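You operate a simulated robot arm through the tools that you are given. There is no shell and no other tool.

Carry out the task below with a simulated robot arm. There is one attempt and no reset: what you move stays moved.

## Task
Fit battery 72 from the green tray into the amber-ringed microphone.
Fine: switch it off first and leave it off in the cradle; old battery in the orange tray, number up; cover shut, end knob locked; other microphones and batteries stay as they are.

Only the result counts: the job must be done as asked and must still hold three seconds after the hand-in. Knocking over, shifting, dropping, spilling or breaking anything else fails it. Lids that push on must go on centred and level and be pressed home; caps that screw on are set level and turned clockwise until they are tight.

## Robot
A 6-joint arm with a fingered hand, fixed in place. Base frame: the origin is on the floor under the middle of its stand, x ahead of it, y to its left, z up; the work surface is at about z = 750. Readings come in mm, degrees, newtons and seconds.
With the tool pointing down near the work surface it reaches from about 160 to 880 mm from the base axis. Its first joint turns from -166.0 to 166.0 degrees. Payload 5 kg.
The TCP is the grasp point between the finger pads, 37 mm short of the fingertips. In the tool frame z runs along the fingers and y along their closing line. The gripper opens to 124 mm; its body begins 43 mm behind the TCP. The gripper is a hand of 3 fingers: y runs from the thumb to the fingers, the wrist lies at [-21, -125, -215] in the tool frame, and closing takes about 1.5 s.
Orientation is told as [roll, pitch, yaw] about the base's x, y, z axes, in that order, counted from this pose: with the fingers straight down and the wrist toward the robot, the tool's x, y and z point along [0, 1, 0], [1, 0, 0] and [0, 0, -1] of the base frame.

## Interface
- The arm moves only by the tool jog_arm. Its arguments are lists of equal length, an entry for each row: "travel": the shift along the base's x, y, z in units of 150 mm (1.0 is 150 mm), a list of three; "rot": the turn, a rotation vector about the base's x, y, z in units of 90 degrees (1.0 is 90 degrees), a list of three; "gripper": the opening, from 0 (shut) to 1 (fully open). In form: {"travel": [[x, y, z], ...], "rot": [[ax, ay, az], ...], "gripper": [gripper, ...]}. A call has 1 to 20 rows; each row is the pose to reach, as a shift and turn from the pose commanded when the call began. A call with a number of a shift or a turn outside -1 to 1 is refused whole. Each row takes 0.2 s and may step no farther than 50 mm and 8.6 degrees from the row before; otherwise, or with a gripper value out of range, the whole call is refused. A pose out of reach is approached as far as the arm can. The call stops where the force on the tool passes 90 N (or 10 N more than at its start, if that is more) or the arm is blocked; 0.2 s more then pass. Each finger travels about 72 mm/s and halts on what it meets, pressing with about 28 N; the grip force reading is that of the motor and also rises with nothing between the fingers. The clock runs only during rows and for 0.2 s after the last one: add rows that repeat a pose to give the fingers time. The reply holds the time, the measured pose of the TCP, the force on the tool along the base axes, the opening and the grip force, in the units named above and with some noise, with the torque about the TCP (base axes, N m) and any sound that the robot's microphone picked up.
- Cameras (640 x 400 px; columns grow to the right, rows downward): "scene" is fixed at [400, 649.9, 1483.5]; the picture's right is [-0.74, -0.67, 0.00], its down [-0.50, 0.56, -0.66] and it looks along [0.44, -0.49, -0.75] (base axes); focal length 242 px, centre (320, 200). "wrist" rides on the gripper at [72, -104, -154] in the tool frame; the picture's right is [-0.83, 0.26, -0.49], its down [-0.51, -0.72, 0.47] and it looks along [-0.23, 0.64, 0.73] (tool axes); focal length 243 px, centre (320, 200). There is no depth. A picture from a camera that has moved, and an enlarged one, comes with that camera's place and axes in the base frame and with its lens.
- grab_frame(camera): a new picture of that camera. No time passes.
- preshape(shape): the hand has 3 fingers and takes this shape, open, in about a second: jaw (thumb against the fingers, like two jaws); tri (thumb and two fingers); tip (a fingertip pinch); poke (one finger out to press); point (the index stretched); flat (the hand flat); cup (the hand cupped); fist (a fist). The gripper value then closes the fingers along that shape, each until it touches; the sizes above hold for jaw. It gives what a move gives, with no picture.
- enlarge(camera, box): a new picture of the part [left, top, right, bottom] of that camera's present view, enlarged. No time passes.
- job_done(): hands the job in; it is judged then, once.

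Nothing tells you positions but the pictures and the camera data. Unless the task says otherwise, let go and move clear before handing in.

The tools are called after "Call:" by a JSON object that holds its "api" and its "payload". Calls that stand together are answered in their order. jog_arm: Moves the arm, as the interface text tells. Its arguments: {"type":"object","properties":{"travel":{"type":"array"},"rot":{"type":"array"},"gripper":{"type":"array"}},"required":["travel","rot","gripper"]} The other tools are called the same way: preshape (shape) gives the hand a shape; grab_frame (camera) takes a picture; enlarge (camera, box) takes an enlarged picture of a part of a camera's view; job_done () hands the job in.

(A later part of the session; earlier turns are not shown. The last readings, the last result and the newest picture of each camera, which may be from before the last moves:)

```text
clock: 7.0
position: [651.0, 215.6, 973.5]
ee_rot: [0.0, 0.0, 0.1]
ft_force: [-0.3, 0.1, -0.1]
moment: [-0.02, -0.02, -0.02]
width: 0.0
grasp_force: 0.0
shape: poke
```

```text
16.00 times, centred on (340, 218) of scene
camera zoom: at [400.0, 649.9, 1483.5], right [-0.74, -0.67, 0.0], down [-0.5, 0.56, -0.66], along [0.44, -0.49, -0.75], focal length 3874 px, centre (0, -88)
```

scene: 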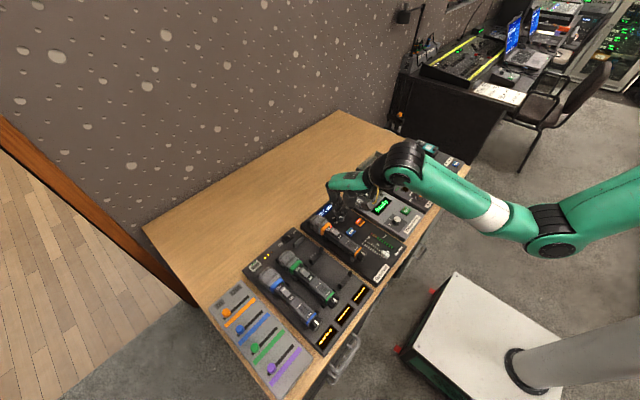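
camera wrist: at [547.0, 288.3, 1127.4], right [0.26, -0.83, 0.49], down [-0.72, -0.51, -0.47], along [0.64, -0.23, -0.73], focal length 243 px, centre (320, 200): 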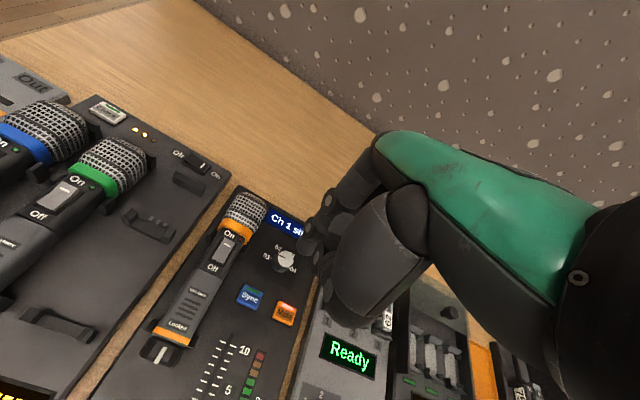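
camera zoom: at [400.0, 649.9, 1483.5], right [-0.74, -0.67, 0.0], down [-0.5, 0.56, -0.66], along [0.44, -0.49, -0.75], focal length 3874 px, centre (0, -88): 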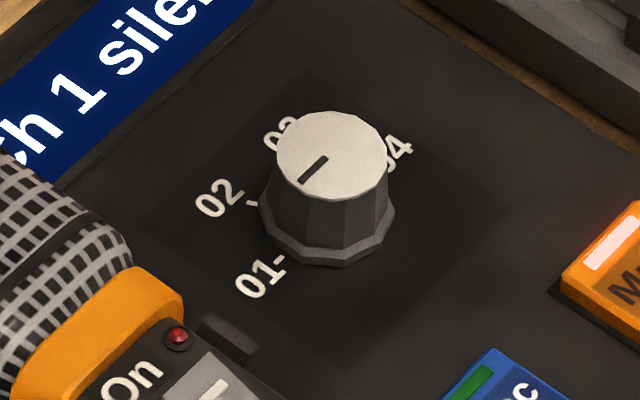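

The knob is an octagonal prism about 38–40 mm across, x≈542–559, centred near z≈797. I'll check the "tip" and "tri" hand shapes in free air.

Call:
{"api": "preshape", "payload": {"shape": "tip"}}

Call:
{"api": "enlarge", "payload": {"camera": "scene", "box": [330, 140, 440, 215]}}

Call:
{"api": "enlarge", "payload": {"camera": "wrist", "box": [240, 100, 480, 300]}}

Call:
{"api": "preshape", "payload": {"shape": "tri"}}

Call:
{"api": "enlarge", "payload": {"camera": "scene", "box": [330, 140, 440, 215]}}

Call:
{"api": "enlarge", "payload": {"camera": "wrist", "box": [240, 100, 480, 300]}}

```text
clock: 7.9
position: [651.8, 216.1, 973.6]
ee_rot: [0.0, 0.0, 0.0]
ft_force: [-1.0, 0.8, -0.3]
moment: [-0.02, 0.02, 0.01]
width: 124.1
grasp_force: 0.1
shape: tip
```

```text
5.33 times, centred on (385, 178) of scene
camera zoom: at [400.0, 649.9, 1483.5], right [-0.74, -0.67, 0.0], down [-0.5, 0.56, -0.66], along [0.44, -0.49, -0.75], focal length 1291 px, centre (-27, 320)
```

zoom: 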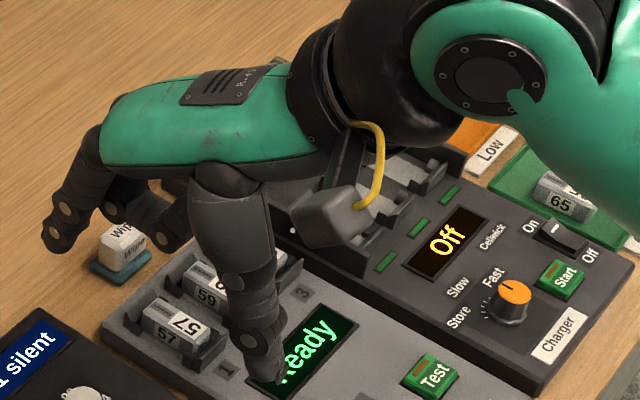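

```text
2.00 times, centred on (360, 200) of wrist
camera zoom: at [547.1, 288.5, 1127.3], right [0.26, -0.83, 0.49], down [-0.72, -0.51, -0.47], along [0.64, -0.23, -0.73], focal length 485 px, centre (240, 200)
```

zoom: 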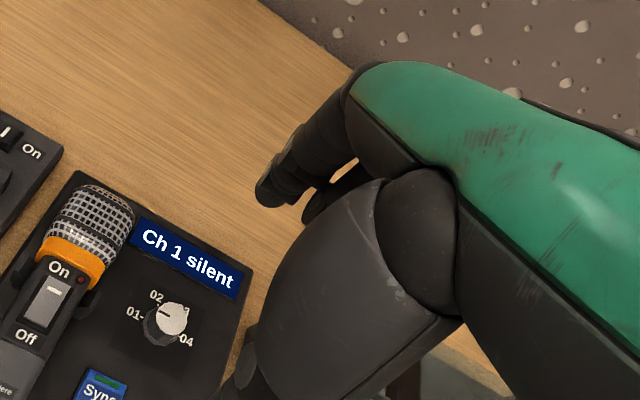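

```text
clock: 8.8
position: [649.6, 216.0, 973.2]
ee_rot: [-0.1, 0.0, 0.0]
ft_force: [-0.3, 0.7, -1.5]
moment: [0.02, -0.04, 0.01]
width: 123.8
grasp_force: 0.3
shape: tri
```

```text
5.33 times, centred on (385, 178) of scene
camera zoom: at [400.0, 649.9, 1483.5], right [-0.74, -0.67, 0.0], down [-0.5, 0.56, -0.66], along [0.44, -0.49, -0.75], focal length 1291 px, centre (-27, 320)
```

zoom: 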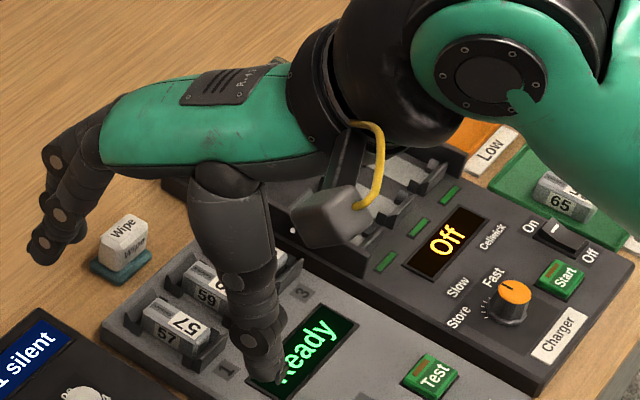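

```text
2.00 times, centred on (360, 200) of wrist
camera zoom: at [547.1, 288.5, 1127.3], right [0.26, -0.83, 0.49], down [-0.72, -0.51, -0.47], along [0.64, -0.23, -0.73], focal length 485 px, centre (240, 200)
```

zoom: 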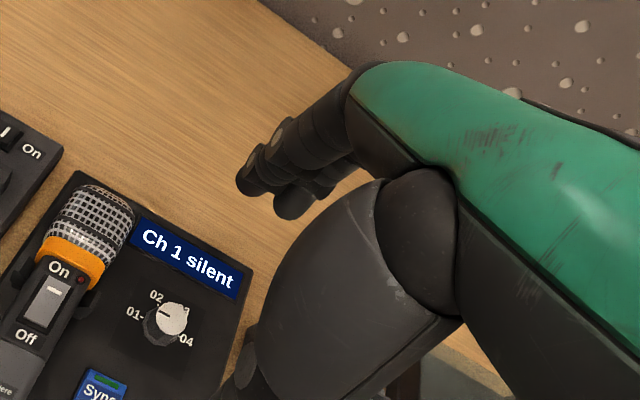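

In "tip" the index and thumb oppose while the other finger curls away. I'll set that shape and look at where the curled finger sits when partly closed.

Call:
{"api": "preshape", "payload": {"shape": "tip"}}

Call:
{"api": "jog_arm", "payload": {"travel": [[0, 0, 0], [0, 0, 0], [0, 0, 0], [0, 0, 0], [0, 0, 0]], "rot": [[0, 0, 0], [0, 0, 0], [0, 0, 0], [0, 0, 0], [0, 0, 0]], "gripper": [0.35, 0.35, 0.35, 0.35, 0.35]}}

Call:
{"api": "enlarge", "payload": {"camera": "scene", "box": [330, 150, 400, 210]}}

Call:
{"api": "enlarge", "payload": {"camera": "wrist", "box": [280, 150, 400, 300]}}

```text
clock: 9.7
position: [649.8, 217.1, 973.1]
ee_rot: [0.0, 0.0, -0.1]
ft_force: [-0.3, 0.4, 0.5]
moment: [-0.01, -0.01, 0.0]
width: 124.2
grasp_force: 0.0
shape: tip
```

```text
clock: 10.9
position: [651.5, 216.0, 973.3]
ee_rot: [0.0, 0.0, 0.1]
ft_force: [0.3, 0.6, 0.1]
moment: [-0.02, 0.02, 0.03]
width: 44.1
grasp_force: 0.1
shape: tip
```

```text
6.67 times, centred on (365, 180) of scene
camera zoom: at [400.0, 649.9, 1483.5], right [-0.74, -0.67, 0.0], down [-0.5, 0.56, -0.66], along [0.44, -0.49, -0.75], focal length 1614 px, centre (20, 333)
```

zoom: 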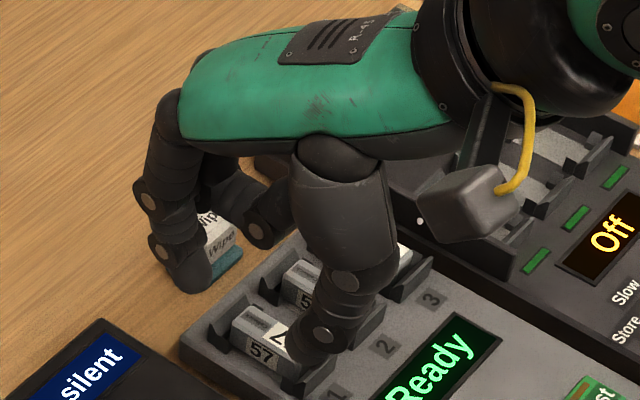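

```text
2.67 times, centred on (340, 225) of wrist
camera zoom: at [547.1, 288.2, 1127.4], right [0.26, -0.83, 0.49], down [-0.72, -0.51, -0.47], along [0.64, -0.23, -0.73], focal length 647 px, centre (267, 133)
```

zoom: 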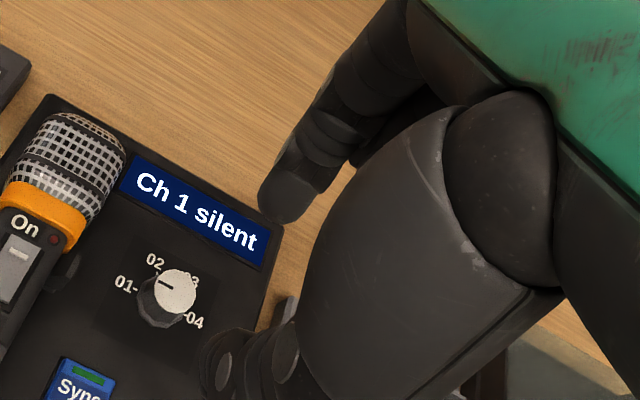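

Tip keeps the pinch at tool x≈0, with the curled finger about 26 mm above the tips. The batteries and mic both lie along x, so I need the closing line along y, and I'll test a −90° yaw in free air here.

Call:
{"api": "jog_arm", "payload": {"travel": [[-0.05, 0, 0.1], [-0.1, 0, 0.2], [-0.15, 0, 0.3], [-0.2, 0, 0.4], [-0.25, 0, 0.5], [-0.3, 0, 0.5], [-0.3, 0, 0.5], [-0.3, 0, 0.5], [-0.3, 0, 0.5], [-0.3, 0, 0.5], [-0.3, 0, 0.5]], "rot": [[0, 0, -0.09], [0, 0, -0.18], [0, 0, -0.27], [0, 0, -0.36], [0, 0, -0.45], [0, 0, -0.54], [0, 0, -0.63], [0, 0, -0.72], [0, 0, -0.81], [0, 0, -0.9], [0, 0, -0.99]], "gripper": [1, 1, 1, 1, 1, 1, 1, 1, 1, 1, 1]}}

Call:
{"api": "grab_frame", "payload": {"camera": "scene"}}

Call:
{"api": "grab_frame", "payload": {"camera": "wrist"}}

```text
clock: 13.3
position: [699.5, 208.7, 953.0]
ee_rot: [0.1, 0.0, -89.2]
ft_force: [-0.5, -0.3, -0.1]
moment: [0.01, -0.05, -0.05]
width: 123.5
grasp_force: 0.1
shape: tip
out of reach, approached as far as the arm can: row 6, 7, 8, 9, 10, 11
```

```text
taken
```

scene: 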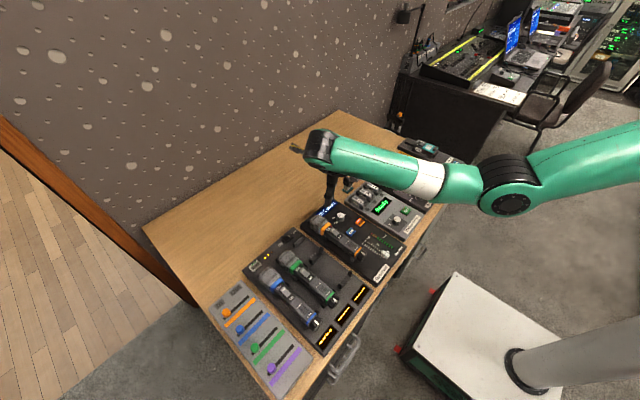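

```text
taken
camera wrist: at [772.1, 314.0, 1107.6], right [-0.83, -0.27, 0.49], down [-0.52, 0.71, -0.47], along [-0.22, -0.64, -0.73], focal length 243 px, centre (320, 200)
```

wrist: 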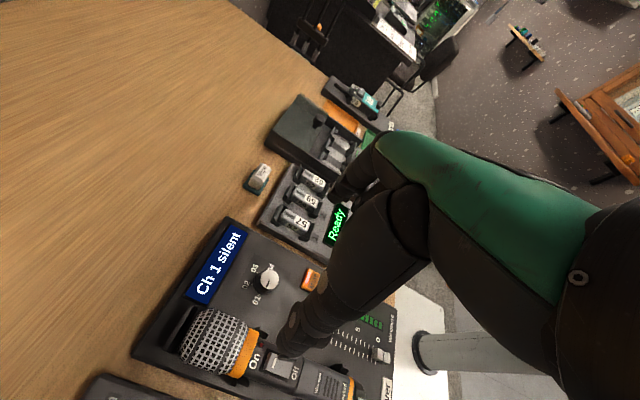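

The −90° yaw was out of reach at this height. I'll check whether it works lower, near the knob, moving in small steps and staying above everything.

Call:
{"api": "jog_arm", "payload": {"travel": [[0, 0, -0.2], [0, 0.05, -0.4], [0, 0.1, -0.6], [-0.1, 0.2, -0.8]], "rot": [[0, 0, 0], [0, 0, 0], [0, 0, 0], [0, 0, 0]], "gripper": [1, 1, 1, 1]}}

Call:
{"api": "grab_frame", "payload": {"camera": "scene"}}

```text
clock: 14.3
position: [685.0, 240.7, 827.6]
ee_rot: [-0.4, 0.0, -89.1]
ft_force: [1.3, 6.3, 0.8]
moment: [0.06, 0.14, -0.02]
width: 124.0
grasp_force: 0.0
shape: tip
```

```text
taken
```

scene: 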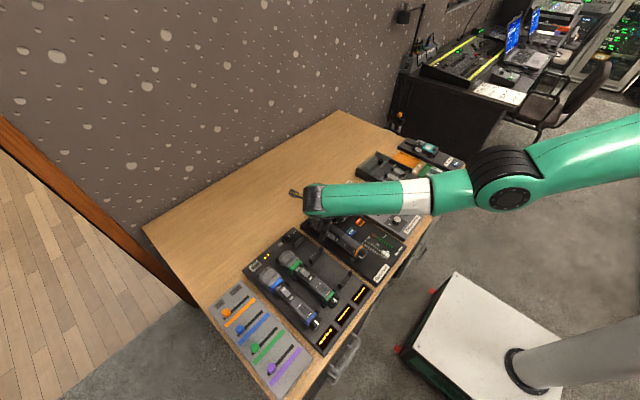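

The shift was taken from the reached pose, so the hand is lower than I intended. I'll check for contact right away.

Call:
{"api": "enlarge", "payload": {"camera": "scene", "box": [300, 180, 400, 250]}}

Call:
{"api": "grab_frame", "payload": {"camera": "wrist"}}

```text
5.71 times, centred on (350, 215) of scene
camera zoom: at [400.0, 649.9, 1483.5], right [-0.74, -0.67, 0.0], down [-0.5, 0.56, -0.66], along [0.44, -0.49, -0.75], focal length 1384 px, centre (149, 114)
```

zoom: 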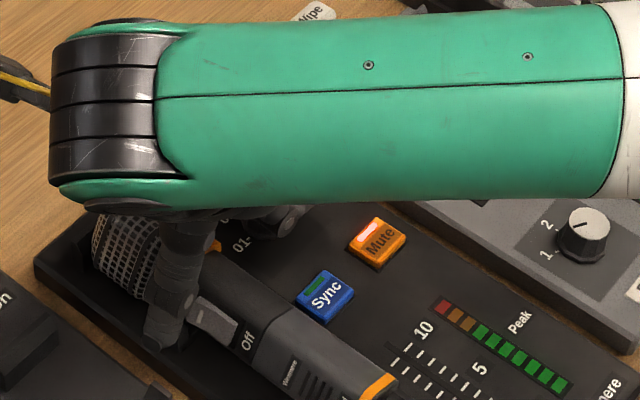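

```text
taken
camera wrist: at [757.2, 346.6, 980.6], right [-0.82, -0.28, 0.5], down [-0.52, 0.71, -0.47], along [-0.23, -0.65, -0.73], focal length 243 px, centre (320, 200)
```

wrist: 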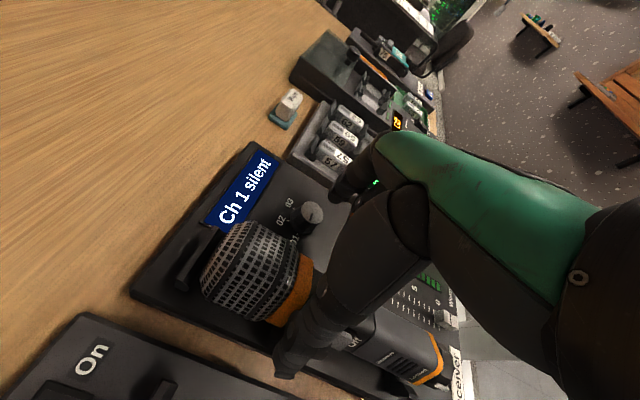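

The thumb is beside the mic near the head post. I'll raise straight up immediately.

Call:
{"api": "jog_arm", "payload": {"travel": [[0, 0, 0.1], [0, 0, 0.3], [0, 0, 0.6], [0, 0, 0.75]], "rot": [[0, 0, 0], [0, 0, 0], [0, 0, 0], [0, 0, 0]], "gripper": [1, 1, 1, 1]}}

Call:
{"api": "enlarge", "payload": {"camera": "scene", "box": [305, 205, 375, 260]}}

Call:
{"api": "grab_frame", "payload": {"camera": "wrist"}}

```text
clock: 15.3
position: [686.8, 239.5, 945.1]
ee_rot: [-0.1, 0.1, -89.0]
ft_force: [-0.1, 0.0, -0.9]
moment: [-0.01, -0.03, 0.0]
width: 124.0
grasp_force: 0.1
shape: tip
```

```text
7.27 times, centred on (340, 232) of scene
camera zoom: at [400.0, 649.9, 1483.5], right [-0.74, -0.67, 0.0], down [-0.5, 0.56, -0.66], along [0.44, -0.49, -0.75], focal length 1761 px, centre (174, -36)
```

zoom: 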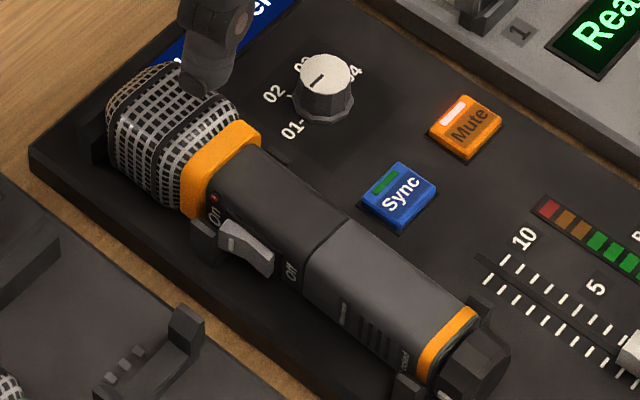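

```text
taken
camera wrist: at [758.4, 344.8, 1098.6], right [-0.83, -0.27, 0.49], down [-0.52, 0.71, -0.47], along [-0.22, -0.64, -0.73], focal length 243 px, centre (320, 200)
```

wrist: 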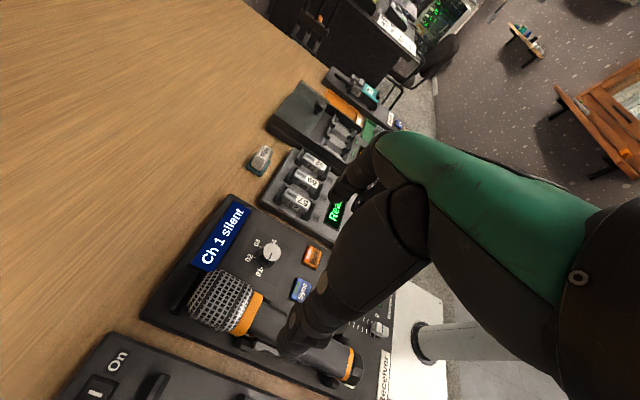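

The thumb rolled the amber microphone in its cradle, so the switch now faces the +y side. I'll look at the exact state closely before doing anything else.

Call:
{"api": "enlarge", "payload": {"camera": "scene", "box": [322, 215, 362, 245]}}

Call:
{"api": "enlarge", "payload": {"camera": "scene", "box": [345, 237, 385, 267]}}

Call:
{"api": "enlarge", "payload": {"camera": "wrist", "box": [180, 260, 380, 400]}}

Call:
{"api": "enlarge", "payload": {"camera": "scene", "box": [240, 200, 420, 320]}}

```text
13.33 times, centred on (342, 230) of scene
camera zoom: at [400.0, 649.9, 1483.5], right [-0.74, -0.67, 0.0], down [-0.5, 0.56, -0.66], along [0.44, -0.49, -0.75], focal length 3228 px, centre (27, -200)
```

zoom: 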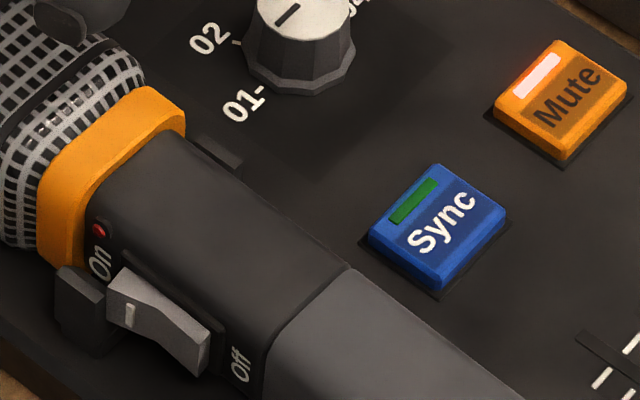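

```text
13.33 times, centred on (365, 252) of scene
camera zoom: at [400.0, 649.9, 1483.5], right [-0.74, -0.67, 0.0], down [-0.5, 0.56, -0.66], along [0.44, -0.49, -0.75], focal length 3228 px, centre (-280, -493)
```

zoom: 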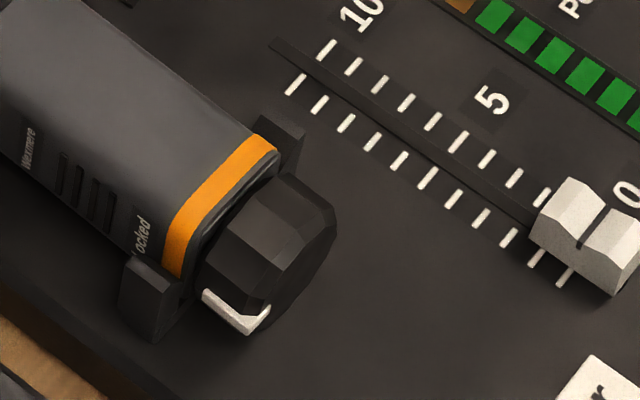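

```text
2.86 times, centred on (280, 330) of wrist
camera zoom: at [758.4, 344.8, 1098.6], right [-0.83, -0.27, 0.49], down [-0.52, 0.71, -0.47], along [-0.22, -0.64, -0.73], focal length 693 px, centre (434, -171)
```

zoom: 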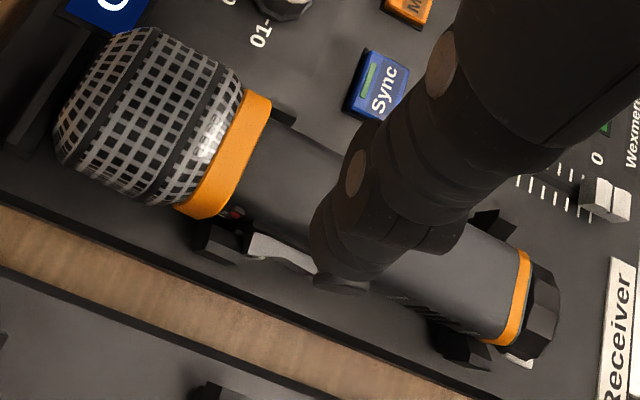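

```text
3.33 times, centred on (330, 260) of scene
camera zoom: at [400.0, 649.9, 1483.5], right [-0.74, -0.67, 0.0], down [-0.5, 0.56, -0.66], along [0.44, -0.49, -0.75], focal length 807 px, centre (287, 0)
```

zoom: 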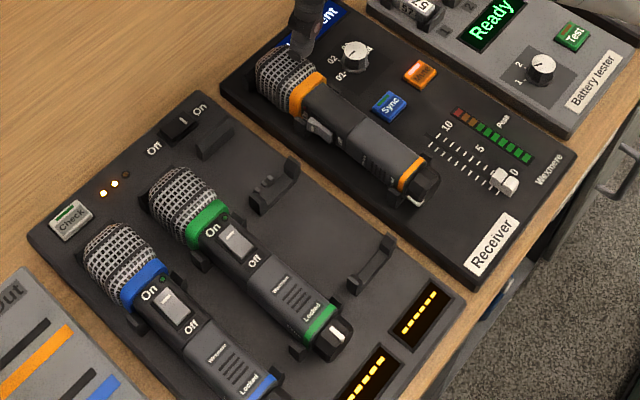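

The mic rolled exactly a quarter turn; the LED is still dark and the rocker's Off end is pressed. I'll turn the hand back to yaw 0 with the poke shape so I can roll the mic back upright with a single finger on its −y top edge.

Call:
{"api": "jog_arm", "payload": {"travel": [[-0.03, 0.02, 0], [-0.06, 0.04, 0], [-0.09, 0.06, 0], [-0.12, 0.08, 0], [-0.15, 0.1, 0], [-0.18, 0.12, 0], [-0.21, 0.14, 0], [-0.24, 0.16, 0], [-0.27, 0.18, 0], [-0.3, 0.19, 0], [-0.313, 0.19, 0]], "rot": [[0, 0, 0.09], [0, 0, 0.18], [0, 0, 0.27], [0, 0, 0.36], [0, 0, 0.45], [0, 0, 0.54], [0, 0, 0.63], [0, 0, 0.72], [0, 0, 0.81], [0, 0, 0.9], [0, 0, 0.99]], "gripper": [1, 1, 1, 1, 1, 1, 1, 1, 1, 1, 1]}}

Call:
{"api": "preshape", "payload": {"shape": "poke"}}

Call:
{"api": "grab_frame", "payload": {"camera": "wrist"}}

Call:
{"api": "enlarge", "payload": {"camera": "scene", "box": [300, 180, 420, 270]}}

```text
clock: 17.7
position: [640.4, 268.1, 945.9]
ee_rot: [0.0, 0.0, 0.2]
ft_force: [-0.2, -0.1, 0.0]
moment: [0.02, -0.01, -0.03]
width: 123.8
grasp_force: 0.0
shape: tip
```

```text
clock: 18.6
position: [640.3, 267.8, 943.5]
ee_rot: [0.0, 0.0, 0.0]
ft_force: [0.5, -0.5, -0.2]
moment: [0.02, -0.01, -0.01]
width: 0.2
grasp_force: 0.1
shape: poke
```

```text
taken
camera wrist: at [536.8, 340.5, 1099.1], right [0.26, -0.83, 0.49], down [-0.72, -0.51, -0.47], along [0.64, -0.23, -0.73], focal length 243 px, centre (320, 200)
```

wrist: 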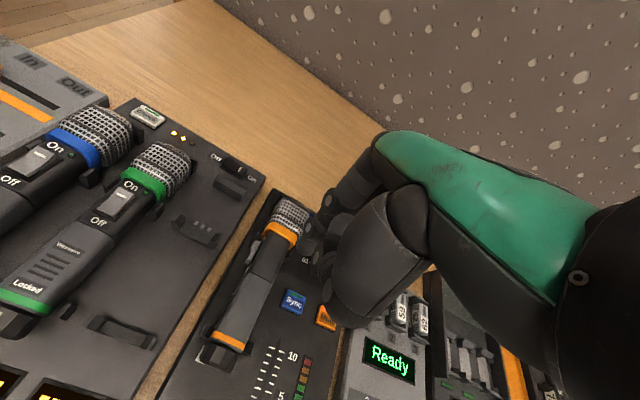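

```text
4.44 times, centred on (360, 225) of scene
camera zoom: at [400.0, 649.9, 1483.5], right [-0.74, -0.67, 0.0], down [-0.5, 0.56, -0.66], along [0.44, -0.49, -0.75], focal length 1076 px, centre (142, 89)
```

zoom: 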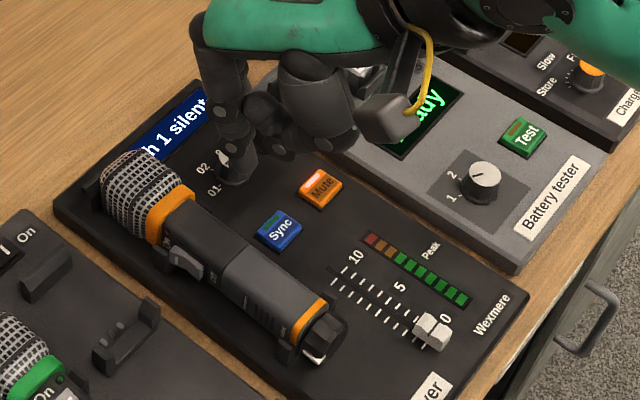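

The hand is at yaw 0 with one finger out. I'll zoom in to confirm where the mic lies now before rolling it.

Call:
{"api": "enlarge", "payload": {"camera": "wrist", "box": [190, 190, 320, 370]}}

Call:
{"api": "enlarge", "payload": {"camera": "wrist", "box": [190, 310, 260, 370]}}

```text
2.22 times, centred on (255, 280) of wrist
camera zoom: at [536.8, 340.5, 1099.1], right [0.26, -0.83, 0.49], down [-0.72, -0.51, -0.47], along [0.64, -0.23, -0.73], focal length 539 px, centre (464, 22)
```

zoom: 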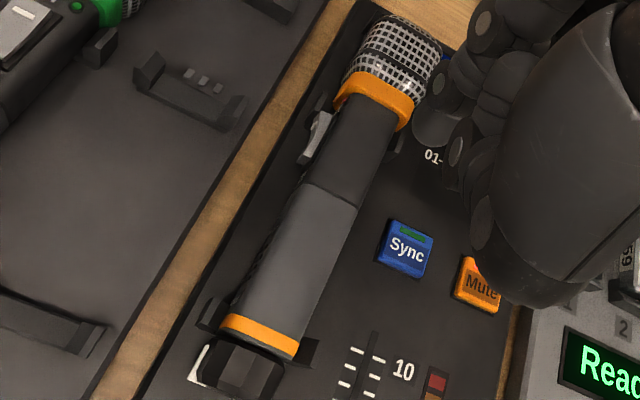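

```text
6.67 times, centred on (225, 340) of wrist
camera zoom: at [536.8, 340.5, 1099.1], right [0.26, -0.83, 0.49], down [-0.72, -0.51, -0.47], along [0.64, -0.23, -0.73], focal length 1618 px, centre (953, -733)
```

zoom: 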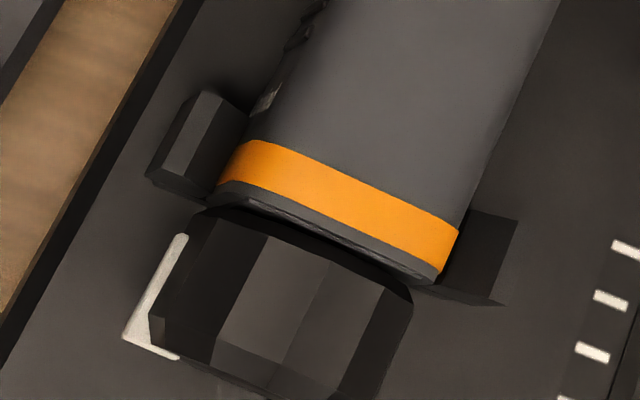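

The mic is still on its cradle at y≈287, simply rolled. I'll bring the fingertip to just above its −y top edge.

Call:
{"api": "jog_arm", "payload": {"travel": [[0, 0, -0.27], [0, 0, -0.5]], "rot": [[0, 0, 0], [0, 0, 0]], "gripper": [1, 1]}}

Call:
{"api": "enlarge", "payload": {"camera": "scene", "box": [310, 195, 390, 255]}}

Call:
{"api": "enlarge", "payload": {"camera": "wrist", "box": [230, 180, 390, 300]}}

```text
clock: 19.2
position: [640.3, 266.9, 870.0]
ee_rot: [-0.1, -0.1, -0.1]
ft_force: [0.0, -0.5, 0.4]
moment: [-0.01, 0.0, 0.04]
width: 0.0
grasp_force: 0.0
shape: poke
```

```text
6.67 times, centred on (350, 225) of scene
camera zoom: at [400.0, 649.9, 1483.5], right [-0.74, -0.67, 0.0], down [-0.5, 0.56, -0.66], along [0.44, -0.49, -0.75], focal length 1614 px, centre (120, 33)
```

zoom: 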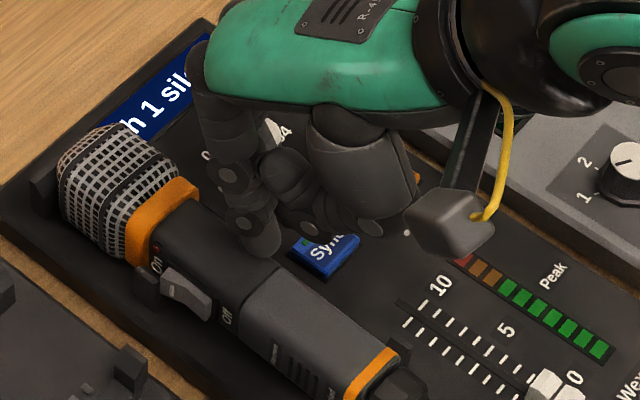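

```text
3.33 times, centred on (310, 240) of wrist
camera zoom: at [536.3, 340.5, 1023.4], right [0.26, -0.83, 0.49], down [-0.72, -0.51, -0.47], along [0.64, -0.23, -0.73], focal length 809 px, centre (353, 67)
```

zoom: 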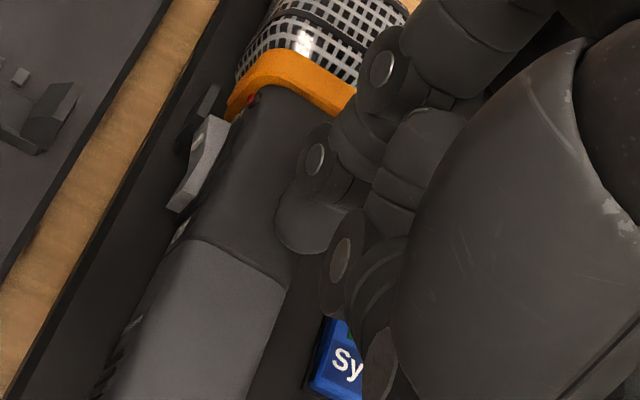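

The fingertip is over the −y top edge with clear space below it. I'll make a diagonal downward stroke toward −y, mirroring what rolled it.

Call:
{"api": "jog_arm", "payload": {"travel": [[0, 0, -0.047], [0, -0.033, -0.11], [0, -0.067, -0.18], [0, -0.1, -0.247]], "rot": [[0, 0, 0], [0, 0, 0], [0, 0, 0], [0, 0, 0]], "gripper": [1, 1, 1, 1]}}

Call:
{"api": "enlarge", "payload": {"camera": "scene", "box": [310, 195, 390, 255]}}

Call:
{"api": "enlarge", "payload": {"camera": "wrist", "box": [200, 180, 390, 360]}}

```text
clock: 20.2
position: [649.9, 259.7, 851.3]
ee_rot: [1.2, -2.1, 0.1]
ft_force: [3.2, 17.6, 81.2]
moment: [1.57, 0.23, -0.09]
width: 0.0
grasp_force: 0.0
shape: poke
```

```text
6.67 times, centred on (350, 225) of scene
camera zoom: at [400.0, 649.9, 1483.5], right [-0.74, -0.67, 0.0], down [-0.5, 0.56, -0.66], along [0.44, -0.49, -0.75], focal length 1614 px, centre (120, 33)
```

zoom: 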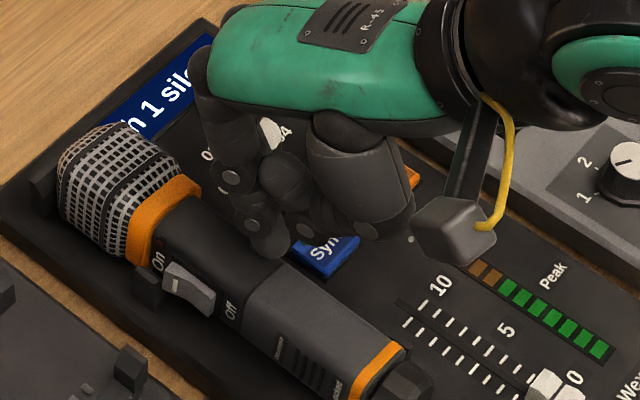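

```text
2.22 times, centred on (295, 270) of wrist
camera zoom: at [539.7, 328.6, 1002.9], right [0.25, -0.84, 0.48], down [-0.7, -0.5, -0.51], along [0.67, -0.22, -0.71], focal length 539 px, centre (376, 44)
```

zoom: 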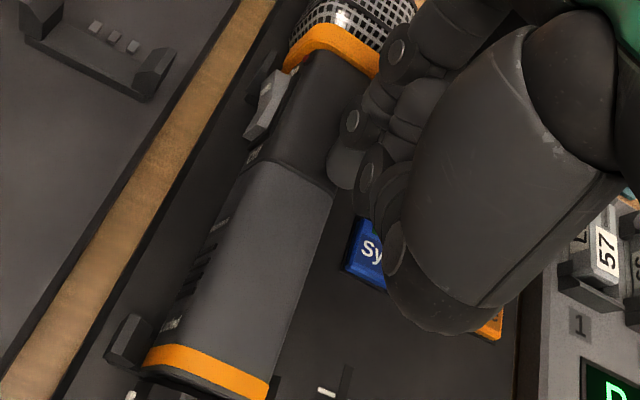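

The press reached 81 N and the mic has only begun to tilt. I'll back the finger off upward and see how the mic settles before choosing a better way.

Call:
{"api": "jog_arm", "payload": {"travel": [[0, 0, 0.1], [0, 0, 0.3], [0, 0, 0.5]], "rot": [[0, 0, 0], [0, 0, 0], [0, 0, 0]], "gripper": [1, 1, 1]}}

Call:
{"api": "enlarge", "payload": {"camera": "scene", "box": [305, 200, 385, 260]}}

Call:
{"api": "enlarge", "payload": {"camera": "wrist", "box": [180, 180, 340, 370]}}

```text
clock: 21.0
position: [639.5, 251.8, 906.2]
ee_rot: [-0.2, 0.1, 0.1]
ft_force: [-1.6, 0.6, 1.2]
moment: [-0.01, -0.03, 0.01]
width: 0.0
grasp_force: 0.1
shape: poke
```

```text
6.67 times, centred on (345, 230) of scene
camera zoom: at [400.0, 649.9, 1483.5], right [-0.74, -0.67, 0.0], down [-0.5, 0.56, -0.66], along [0.44, -0.49, -0.75], focal length 1614 px, centre (153, 0)
```

zoom: 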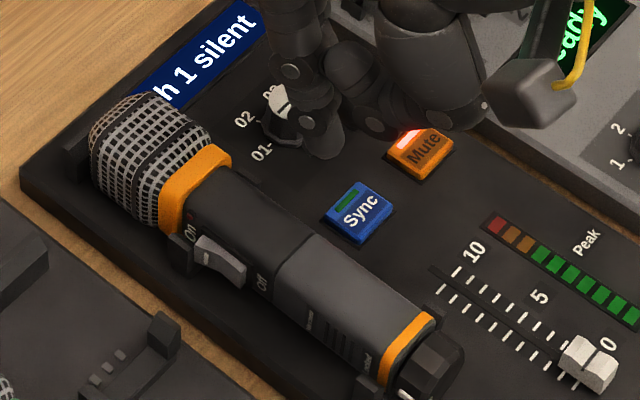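

```text
2.11 times, centred on (260, 275) of wrist
camera zoom: at [535.9, 324.5, 1060.7], right [0.26, -0.83, 0.49], down [-0.72, -0.51, -0.47], along [0.64, -0.23, -0.73], focal length 511 px, centre (446, 42)
```

zoom: 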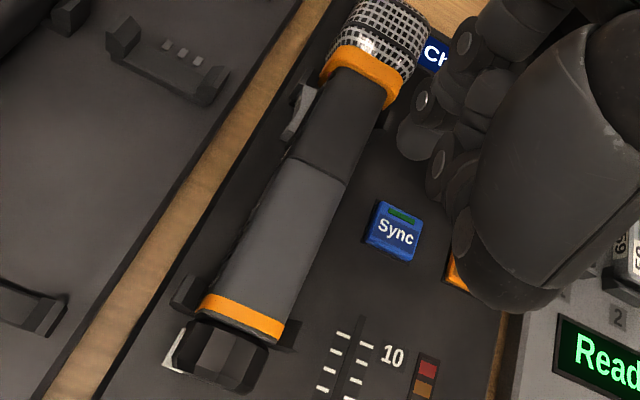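

The mic settled back with the switch facing +y. I'll instead grip it from above across its faces, lift it a little and tilt it past 45° so it settles upright. First I'll return to the yaw −90 pose that was reachable, with the jaw shape.

Call:
{"api": "preshape", "payload": {"shape": "jaw"}}

Call:
{"api": "jog_arm", "payload": {"travel": [[0.03, -0.01, 0.06], [0.06, -0.02, 0.12], [0.09, -0.03, 0.18], [0.12, -0.04, 0.24], [0.15, -0.05, 0.25], [0.18, -0.06, 0.25], [0.21, -0.07, 0.25], [0.24, -0.08, 0.25], [0.27, -0.09, 0.25], [0.3, -0.09, 0.25], [0.3, -0.09, 0.25], [0.3, -0.09, 0.25]], "rot": [[0, 0, -0.09], [0, 0, -0.18], [0, 0, -0.27], [0, 0, -0.36], [0, 0, -0.45], [0, 0, -0.54], [0, 0, -0.63], [0, 0, -0.72], [0, 0, -0.81], [0, 0, -0.9], [0, 0, -0.99], [0, 0, -1]], "gripper": [0.6, 0.6, 0.6, 0.6, 0.6, 0.6, 0.6, 0.6, 0.6, 0.6, 0.6, 0.6]}}

Call:
{"api": "jog_arm", "payload": {"travel": [[-0.1, 0.08, -0.1], [-0.2, 0.16, -0.2], [-0.3, 0.24, -0.3], [-0.4, 0.3, -0.4], [-0.49, 0.31, -0.4]], "rot": [[0, 0, 0], [0, 0, 0], [0, 0, 0], [0, 0, 0], [0, 0, 0]], "gripper": [0.6, 0.6, 0.6, 0.6, 0.6]}}

Call:
{"api": "grab_frame", "payload": {"camera": "scene"}}

Call:
{"api": "grab_frame", "payload": {"camera": "wrist"}}

```text
clock: 21.9
position: [641.4, 252.7, 908.0]
ee_rot: [0.0, 0.1, 0.1]
ft_force: [-0.9, 0.8, -0.2]
moment: [0.0, 0.0, -0.03]
width: 123.9
grasp_force: 0.0
shape: jaw
```

```text
clock: 24.5
position: [688.1, 240.4, 943.9]
ee_rot: [0.0, -0.1, -90.0]
ft_force: [-0.5, 0.8, 0.0]
moment: [0.0, 0.04, 0.0]
width: 74.7
grasp_force: 0.1
shape: jaw
```

```text
clock: 25.7
position: [615.3, 288.3, 881.5]
ee_rot: [-0.1, 0.0, -90.0]
ft_force: [0.3, -0.8, 0.7]
moment: [0.0, 0.0, 0.0]
width: 75.1
grasp_force: 0.0
shape: jaw
out of reach, approached as far as the arm can: row 5
```

```text
taken
```

scene: 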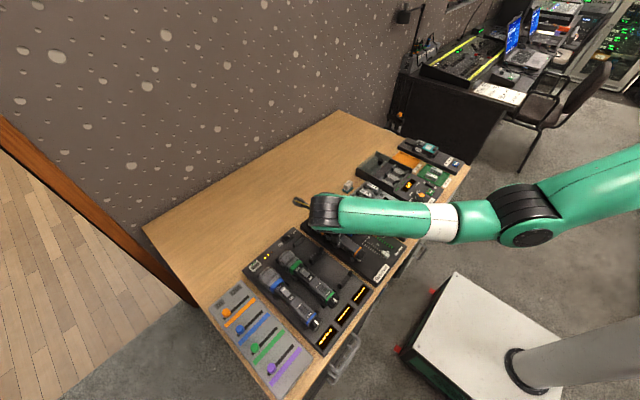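

```text
taken
camera wrist: at [688.1, 391.4, 1035.5], right [-0.83, -0.26, 0.49], down [-0.51, 0.72, -0.47], along [-0.23, -0.64, -0.73], focal length 243 px, centre (320, 200)
```

wrist: 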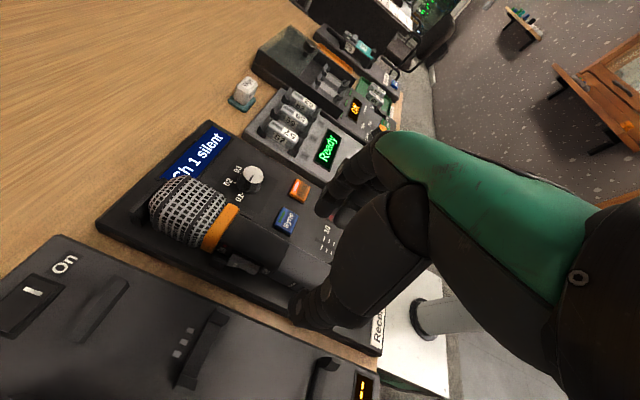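

The yaw −90 pose works here at x≈616. I'll test in free air that the hand can tilt about the mic axis by +50° from this pose.

Call:
{"api": "jog_arm", "payload": {"travel": [[0, 0, 0.02], [0, 0, 0.04], [0, 0, 0.06], [0, 0, 0.06], [0, 0, 0.06], [0, 0, 0.06]], "rot": [[0.0925, 0, 0], [0.185, 0, 0], [0.2775, 0, 0], [0.37, 0, 0], [0.4625, 0, 0], [0.555, 0, 0]], "gripper": [0.6, 0.6, 0.6, 0.6, 0.6, 0.6]}}

Call:
{"api": "enlarge", "payload": {"camera": "scene", "box": [280, 150, 440, 270]}}

Call:
{"api": "grab_frame", "payload": {"camera": "wrist"}}

```text
clock: 27.1
position: [615.3, 287.7, 891.5]
ee_rot: [0.2, 50.1, -89.9]
ft_force: [0.3, 0.0, 0.1]
moment: [-0.02, -0.02, -0.01]
width: 74.7
grasp_force: 0.1
shape: jaw
```

```text
3.33 times, centred on (360, 210) of scene
camera zoom: at [400.0, 649.9, 1483.5], right [-0.74, -0.67, 0.0], down [-0.5, 0.56, -0.66], along [0.44, -0.49, -0.75], focal length 807 px, centre (187, 167)
```

zoom: 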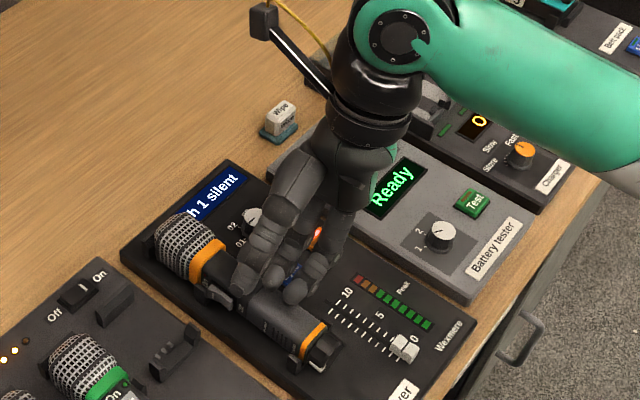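

```text
taken
camera wrist: at [688.4, 236.7, 1069.9], right [-0.83, -0.55, 0.11], down [-0.51, 0.82, 0.25], along [-0.23, 0.15, -0.96], focal length 243 px, centre (320, 200)
```

wrist: 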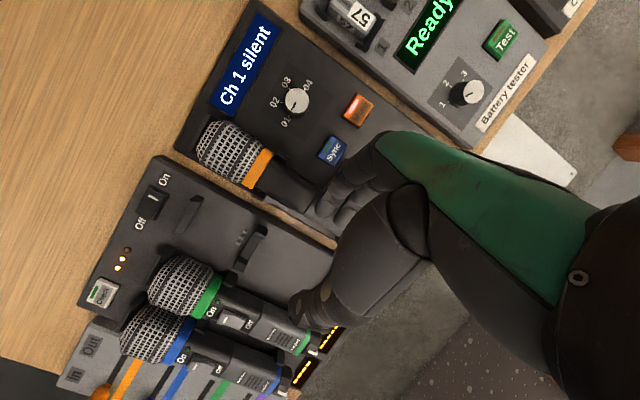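

The +50° tilt is reachable here. Before using it I want the cradle geometry, so I'll study the identical empty cradle in the neighbouring rack.

Call:
{"api": "enlarge", "payload": {"camera": "wrist", "box": [225, 215, 285, 265]}}

Call:
{"api": "enlarge", "payload": {"camera": "scene", "box": [308, 230, 338, 252]}}

Call:
{"api": "enlarge", "payload": {"camera": "scene", "box": [335, 255, 365, 277]}}

Call:
{"api": "enlarge", "payload": {"camera": "wrist", "box": [180, 110, 340, 230]}}

```text
8.00 times, centred on (255, 240) of wrist
camera zoom: at [688.4, 236.7, 1069.9], right [-0.83, -0.55, 0.11], down [-0.51, 0.82, 0.25], along [-0.23, 0.15, -0.96], focal length 1941 px, centre (840, -120)
```

zoom: 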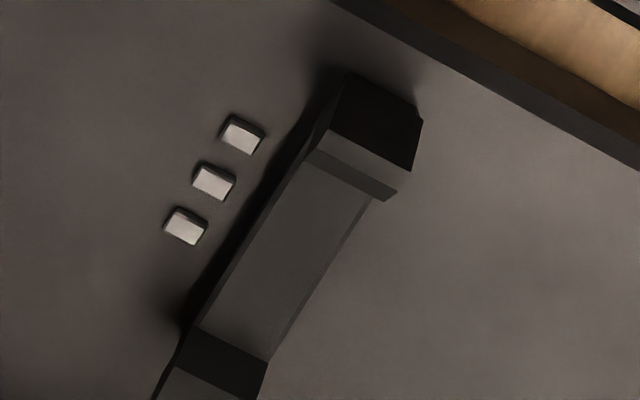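

```text
16.00 times, centred on (323, 241) of scene
camera zoom: at [400.0, 649.9, 1483.5], right [-0.74, -0.67, 0.0], down [-0.5, 0.56, -0.66], along [0.44, -0.49, -0.75], focal length 3874 px, centre (272, -456)
```

zoom: 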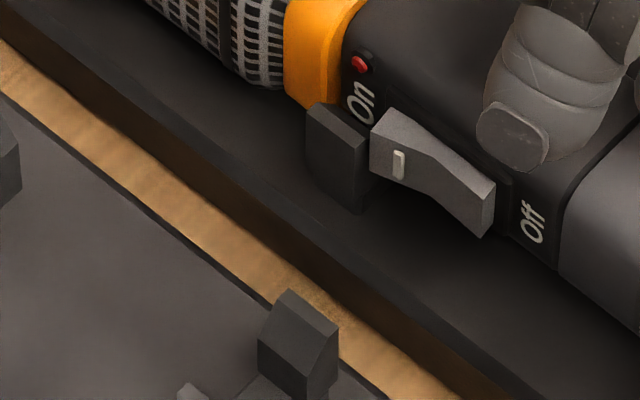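

```text
16.00 times, centred on (350, 266) of scene
camera zoom: at [400.0, 649.9, 1483.5], right [-0.74, -0.67, 0.0], down [-0.5, 0.56, -0.66], along [0.44, -0.49, -0.75], focal length 3874 px, centre (-160, -856)
```

zoom: 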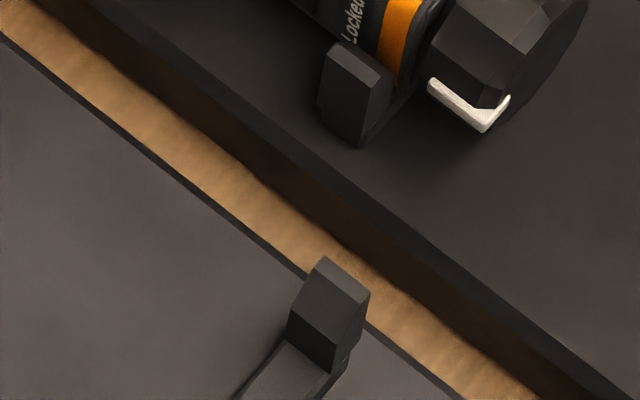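

```text
3.33 times, centred on (260, 170) of wrist
camera zoom: at [688.4, 236.7, 1069.9], right [-0.83, -0.55, 0.11], down [-0.51, 0.82, 0.25], along [-0.23, 0.15, -0.96], focal length 809 px, centre (520, 300)
```

zoom: 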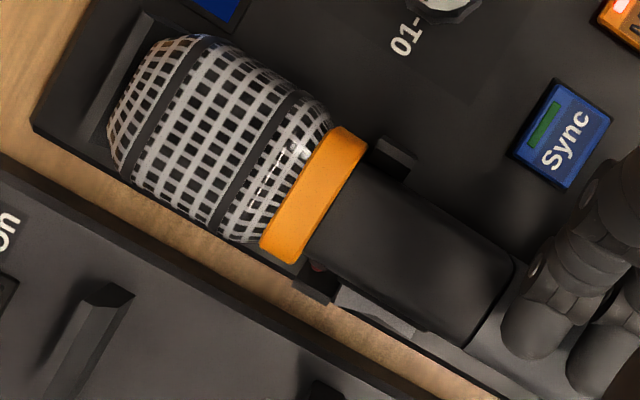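

The posts have vertical sides with chamfered tops, so the mic must be lifted a little to turn. I'll return the hand to vertical and centre it over the mic at x≈636, y≈285.

Call:
{"api": "jog_arm", "payload": {"travel": [[0.02, 0, 0], [0.05, 0, 0], [0.08, 0, 0], [0.1, -0.01, 0], [0.12, -0.013, 0], [0.133, -0.013, 0]], "rot": [[-0.0925, 0, 0], [-0.185, 0, 0], [-0.2775, 0, 0], [-0.37, 0, 0], [-0.4625, 0, 0], [-0.555, 0, 0]], "gripper": [0.6, 0.6, 0.55, 0.5, 0.5, 0.5]}}

Call:
{"api": "enlarge", "payload": {"camera": "wrist", "box": [180, 180, 400, 380]}}

Call:
{"api": "enlarge", "payload": {"camera": "scene", "box": [300, 190, 400, 265]}}

```text
clock: 28.5
position: [635.8, 285.0, 891.7]
ee_rot: [0.0, -0.1, -89.9]
ft_force: [-0.8, -0.1, 0.6]
moment: [0.01, 0.02, -0.01]
width: 62.6
grasp_force: 0.0
shape: jaw
```

```text
2.00 times, centred on (290, 280) of wrist
camera zoom: at [708.5, 389.8, 1044.8], right [-0.83, -0.26, 0.49], down [-0.51, 0.72, -0.47], along [-0.23, -0.64, -0.73], focal length 485 px, centre (380, 40)
```

zoom: 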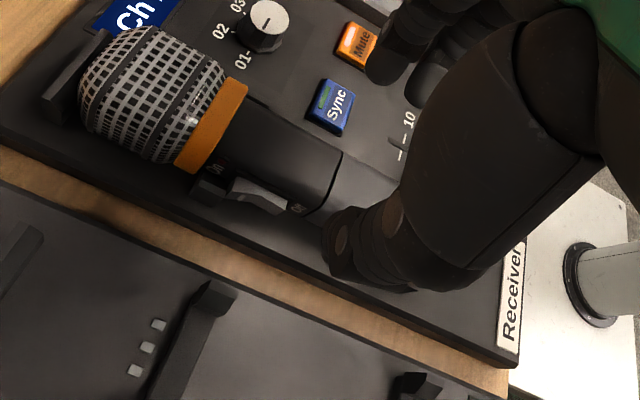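

```text
5.33 times, centred on (350, 228) of scene
camera zoom: at [400.0, 649.9, 1483.5], right [-0.74, -0.67, 0.0], down [-0.5, 0.56, -0.66], along [0.44, -0.49, -0.75], focal length 1291 px, centre (160, 53)
```

zoom: 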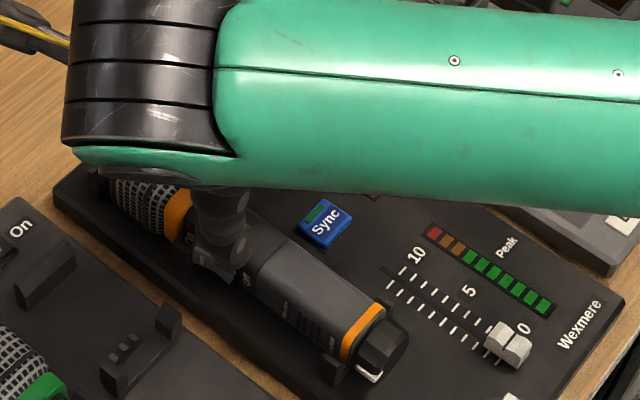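

The fingers straddle the mic. I'll lower to put the tips at about its axis height and check before closing.

Call:
{"api": "jog_arm", "payload": {"travel": [[0, 0, -0.2], [0, 0, -0.39]], "rot": [[0, 0, 0], [0, 0, 0]], "gripper": [0.5, 0.5]}}

Call:
{"api": "enlarge", "payload": {"camera": "wrist", "box": [200, 160, 400, 320]}}

Call:
{"api": "enlarge", "payload": {"camera": "scene", "box": [310, 200, 380, 260]}}

```text
clock: 29.1
position: [635.7, 285.8, 832.8]
ee_rot: [0.0, 0.1, -90.0]
ft_force: [-0.5, -0.5, 0.0]
moment: [0.02, 0.01, -0.01]
width: 62.0
grasp_force: 0.1
shape: jaw
```

```text
2.50 times, centred on (300, 240) of wrist
camera zoom: at [708.8, 389.8, 986.1], right [-0.83, -0.26, 0.49], down [-0.51, 0.72, -0.47], along [-0.23, -0.64, -0.73], focal length 606 px, centre (370, 100)
```

zoom: 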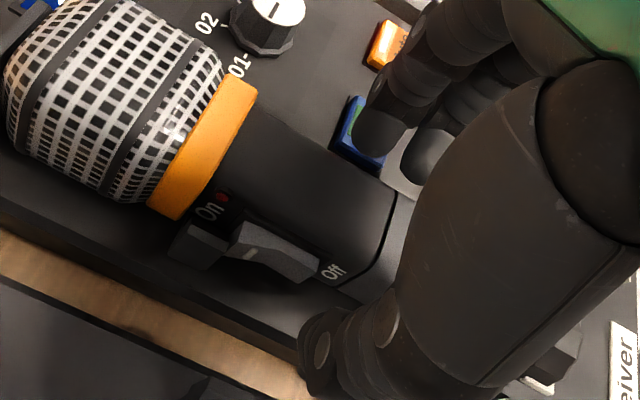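

```text
6.67 times, centred on (345, 230) of scene
camera zoom: at [400.0, 649.9, 1483.5], right [-0.74, -0.67, 0.0], down [-0.5, 0.56, -0.66], along [0.44, -0.49, -0.75], focal length 1614 px, centre (153, 0)
```

zoom: 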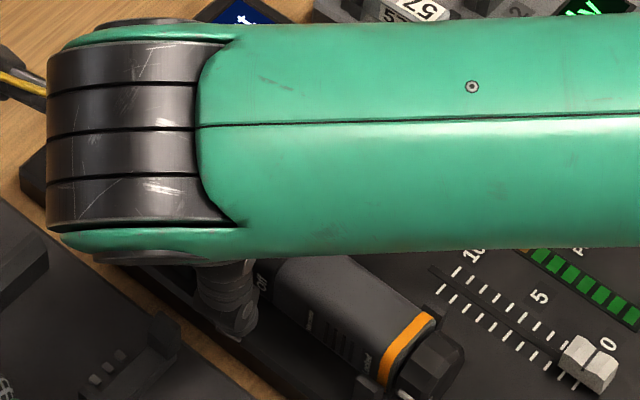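

No contact so far. I'll close the jaw on the mic.

Call:
{"api": "jog_arm", "payload": {"travel": [[0, 0, 0], [0, 0, 0], [0, 0, 0], [0, 0, 0], [0, 0, 0]], "rot": [[0, 0, 0], [0, 0, 0], [0, 0, 0], [0, 0, 0], [0, 0, 0]], "gripper": [0.4, 0.3, 0.2, 0.1, 0.0]}}

Call:
{"api": "enlarge", "payload": {"camera": "wrist", "box": [200, 160, 400, 320]}}

Call:
{"api": "enlarge", "payload": {"camera": "scene", "box": [310, 200, 380, 260]}}

```text
clock: 30.3
position: [636.7, 285.8, 831.0]
ee_rot: [0.0, 0.1, -90.0]
ft_force: [0.0, -0.2, 0.7]
moment: [0.01, 0.0, -0.03]
width: 29.0
grasp_force: 28.1
shape: jaw
```

```text
2.50 times, centred on (300, 240) of wrist
camera zoom: at [708.8, 389.8, 985.9], right [-0.83, -0.26, 0.49], down [-0.51, 0.72, -0.47], along [-0.23, -0.64, -0.73], focal length 606 px, centre (370, 100)
```

zoom: 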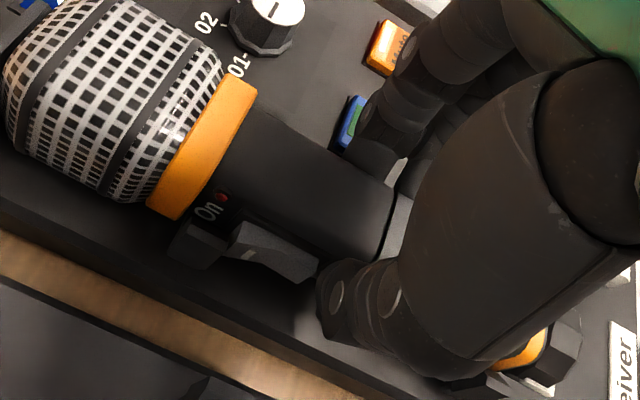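

```text
6.67 times, centred on (345, 230) of scene
camera zoom: at [400.0, 649.9, 1483.5], right [-0.74, -0.67, 0.0], down [-0.5, 0.56, -0.66], along [0.44, -0.49, -0.75], focal length 1614 px, centre (153, 0)
```

zoom: 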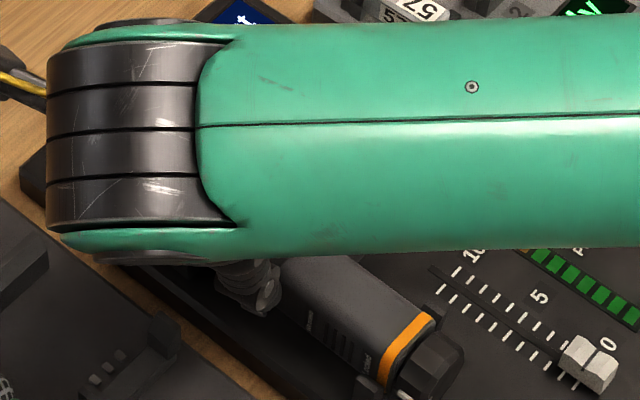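

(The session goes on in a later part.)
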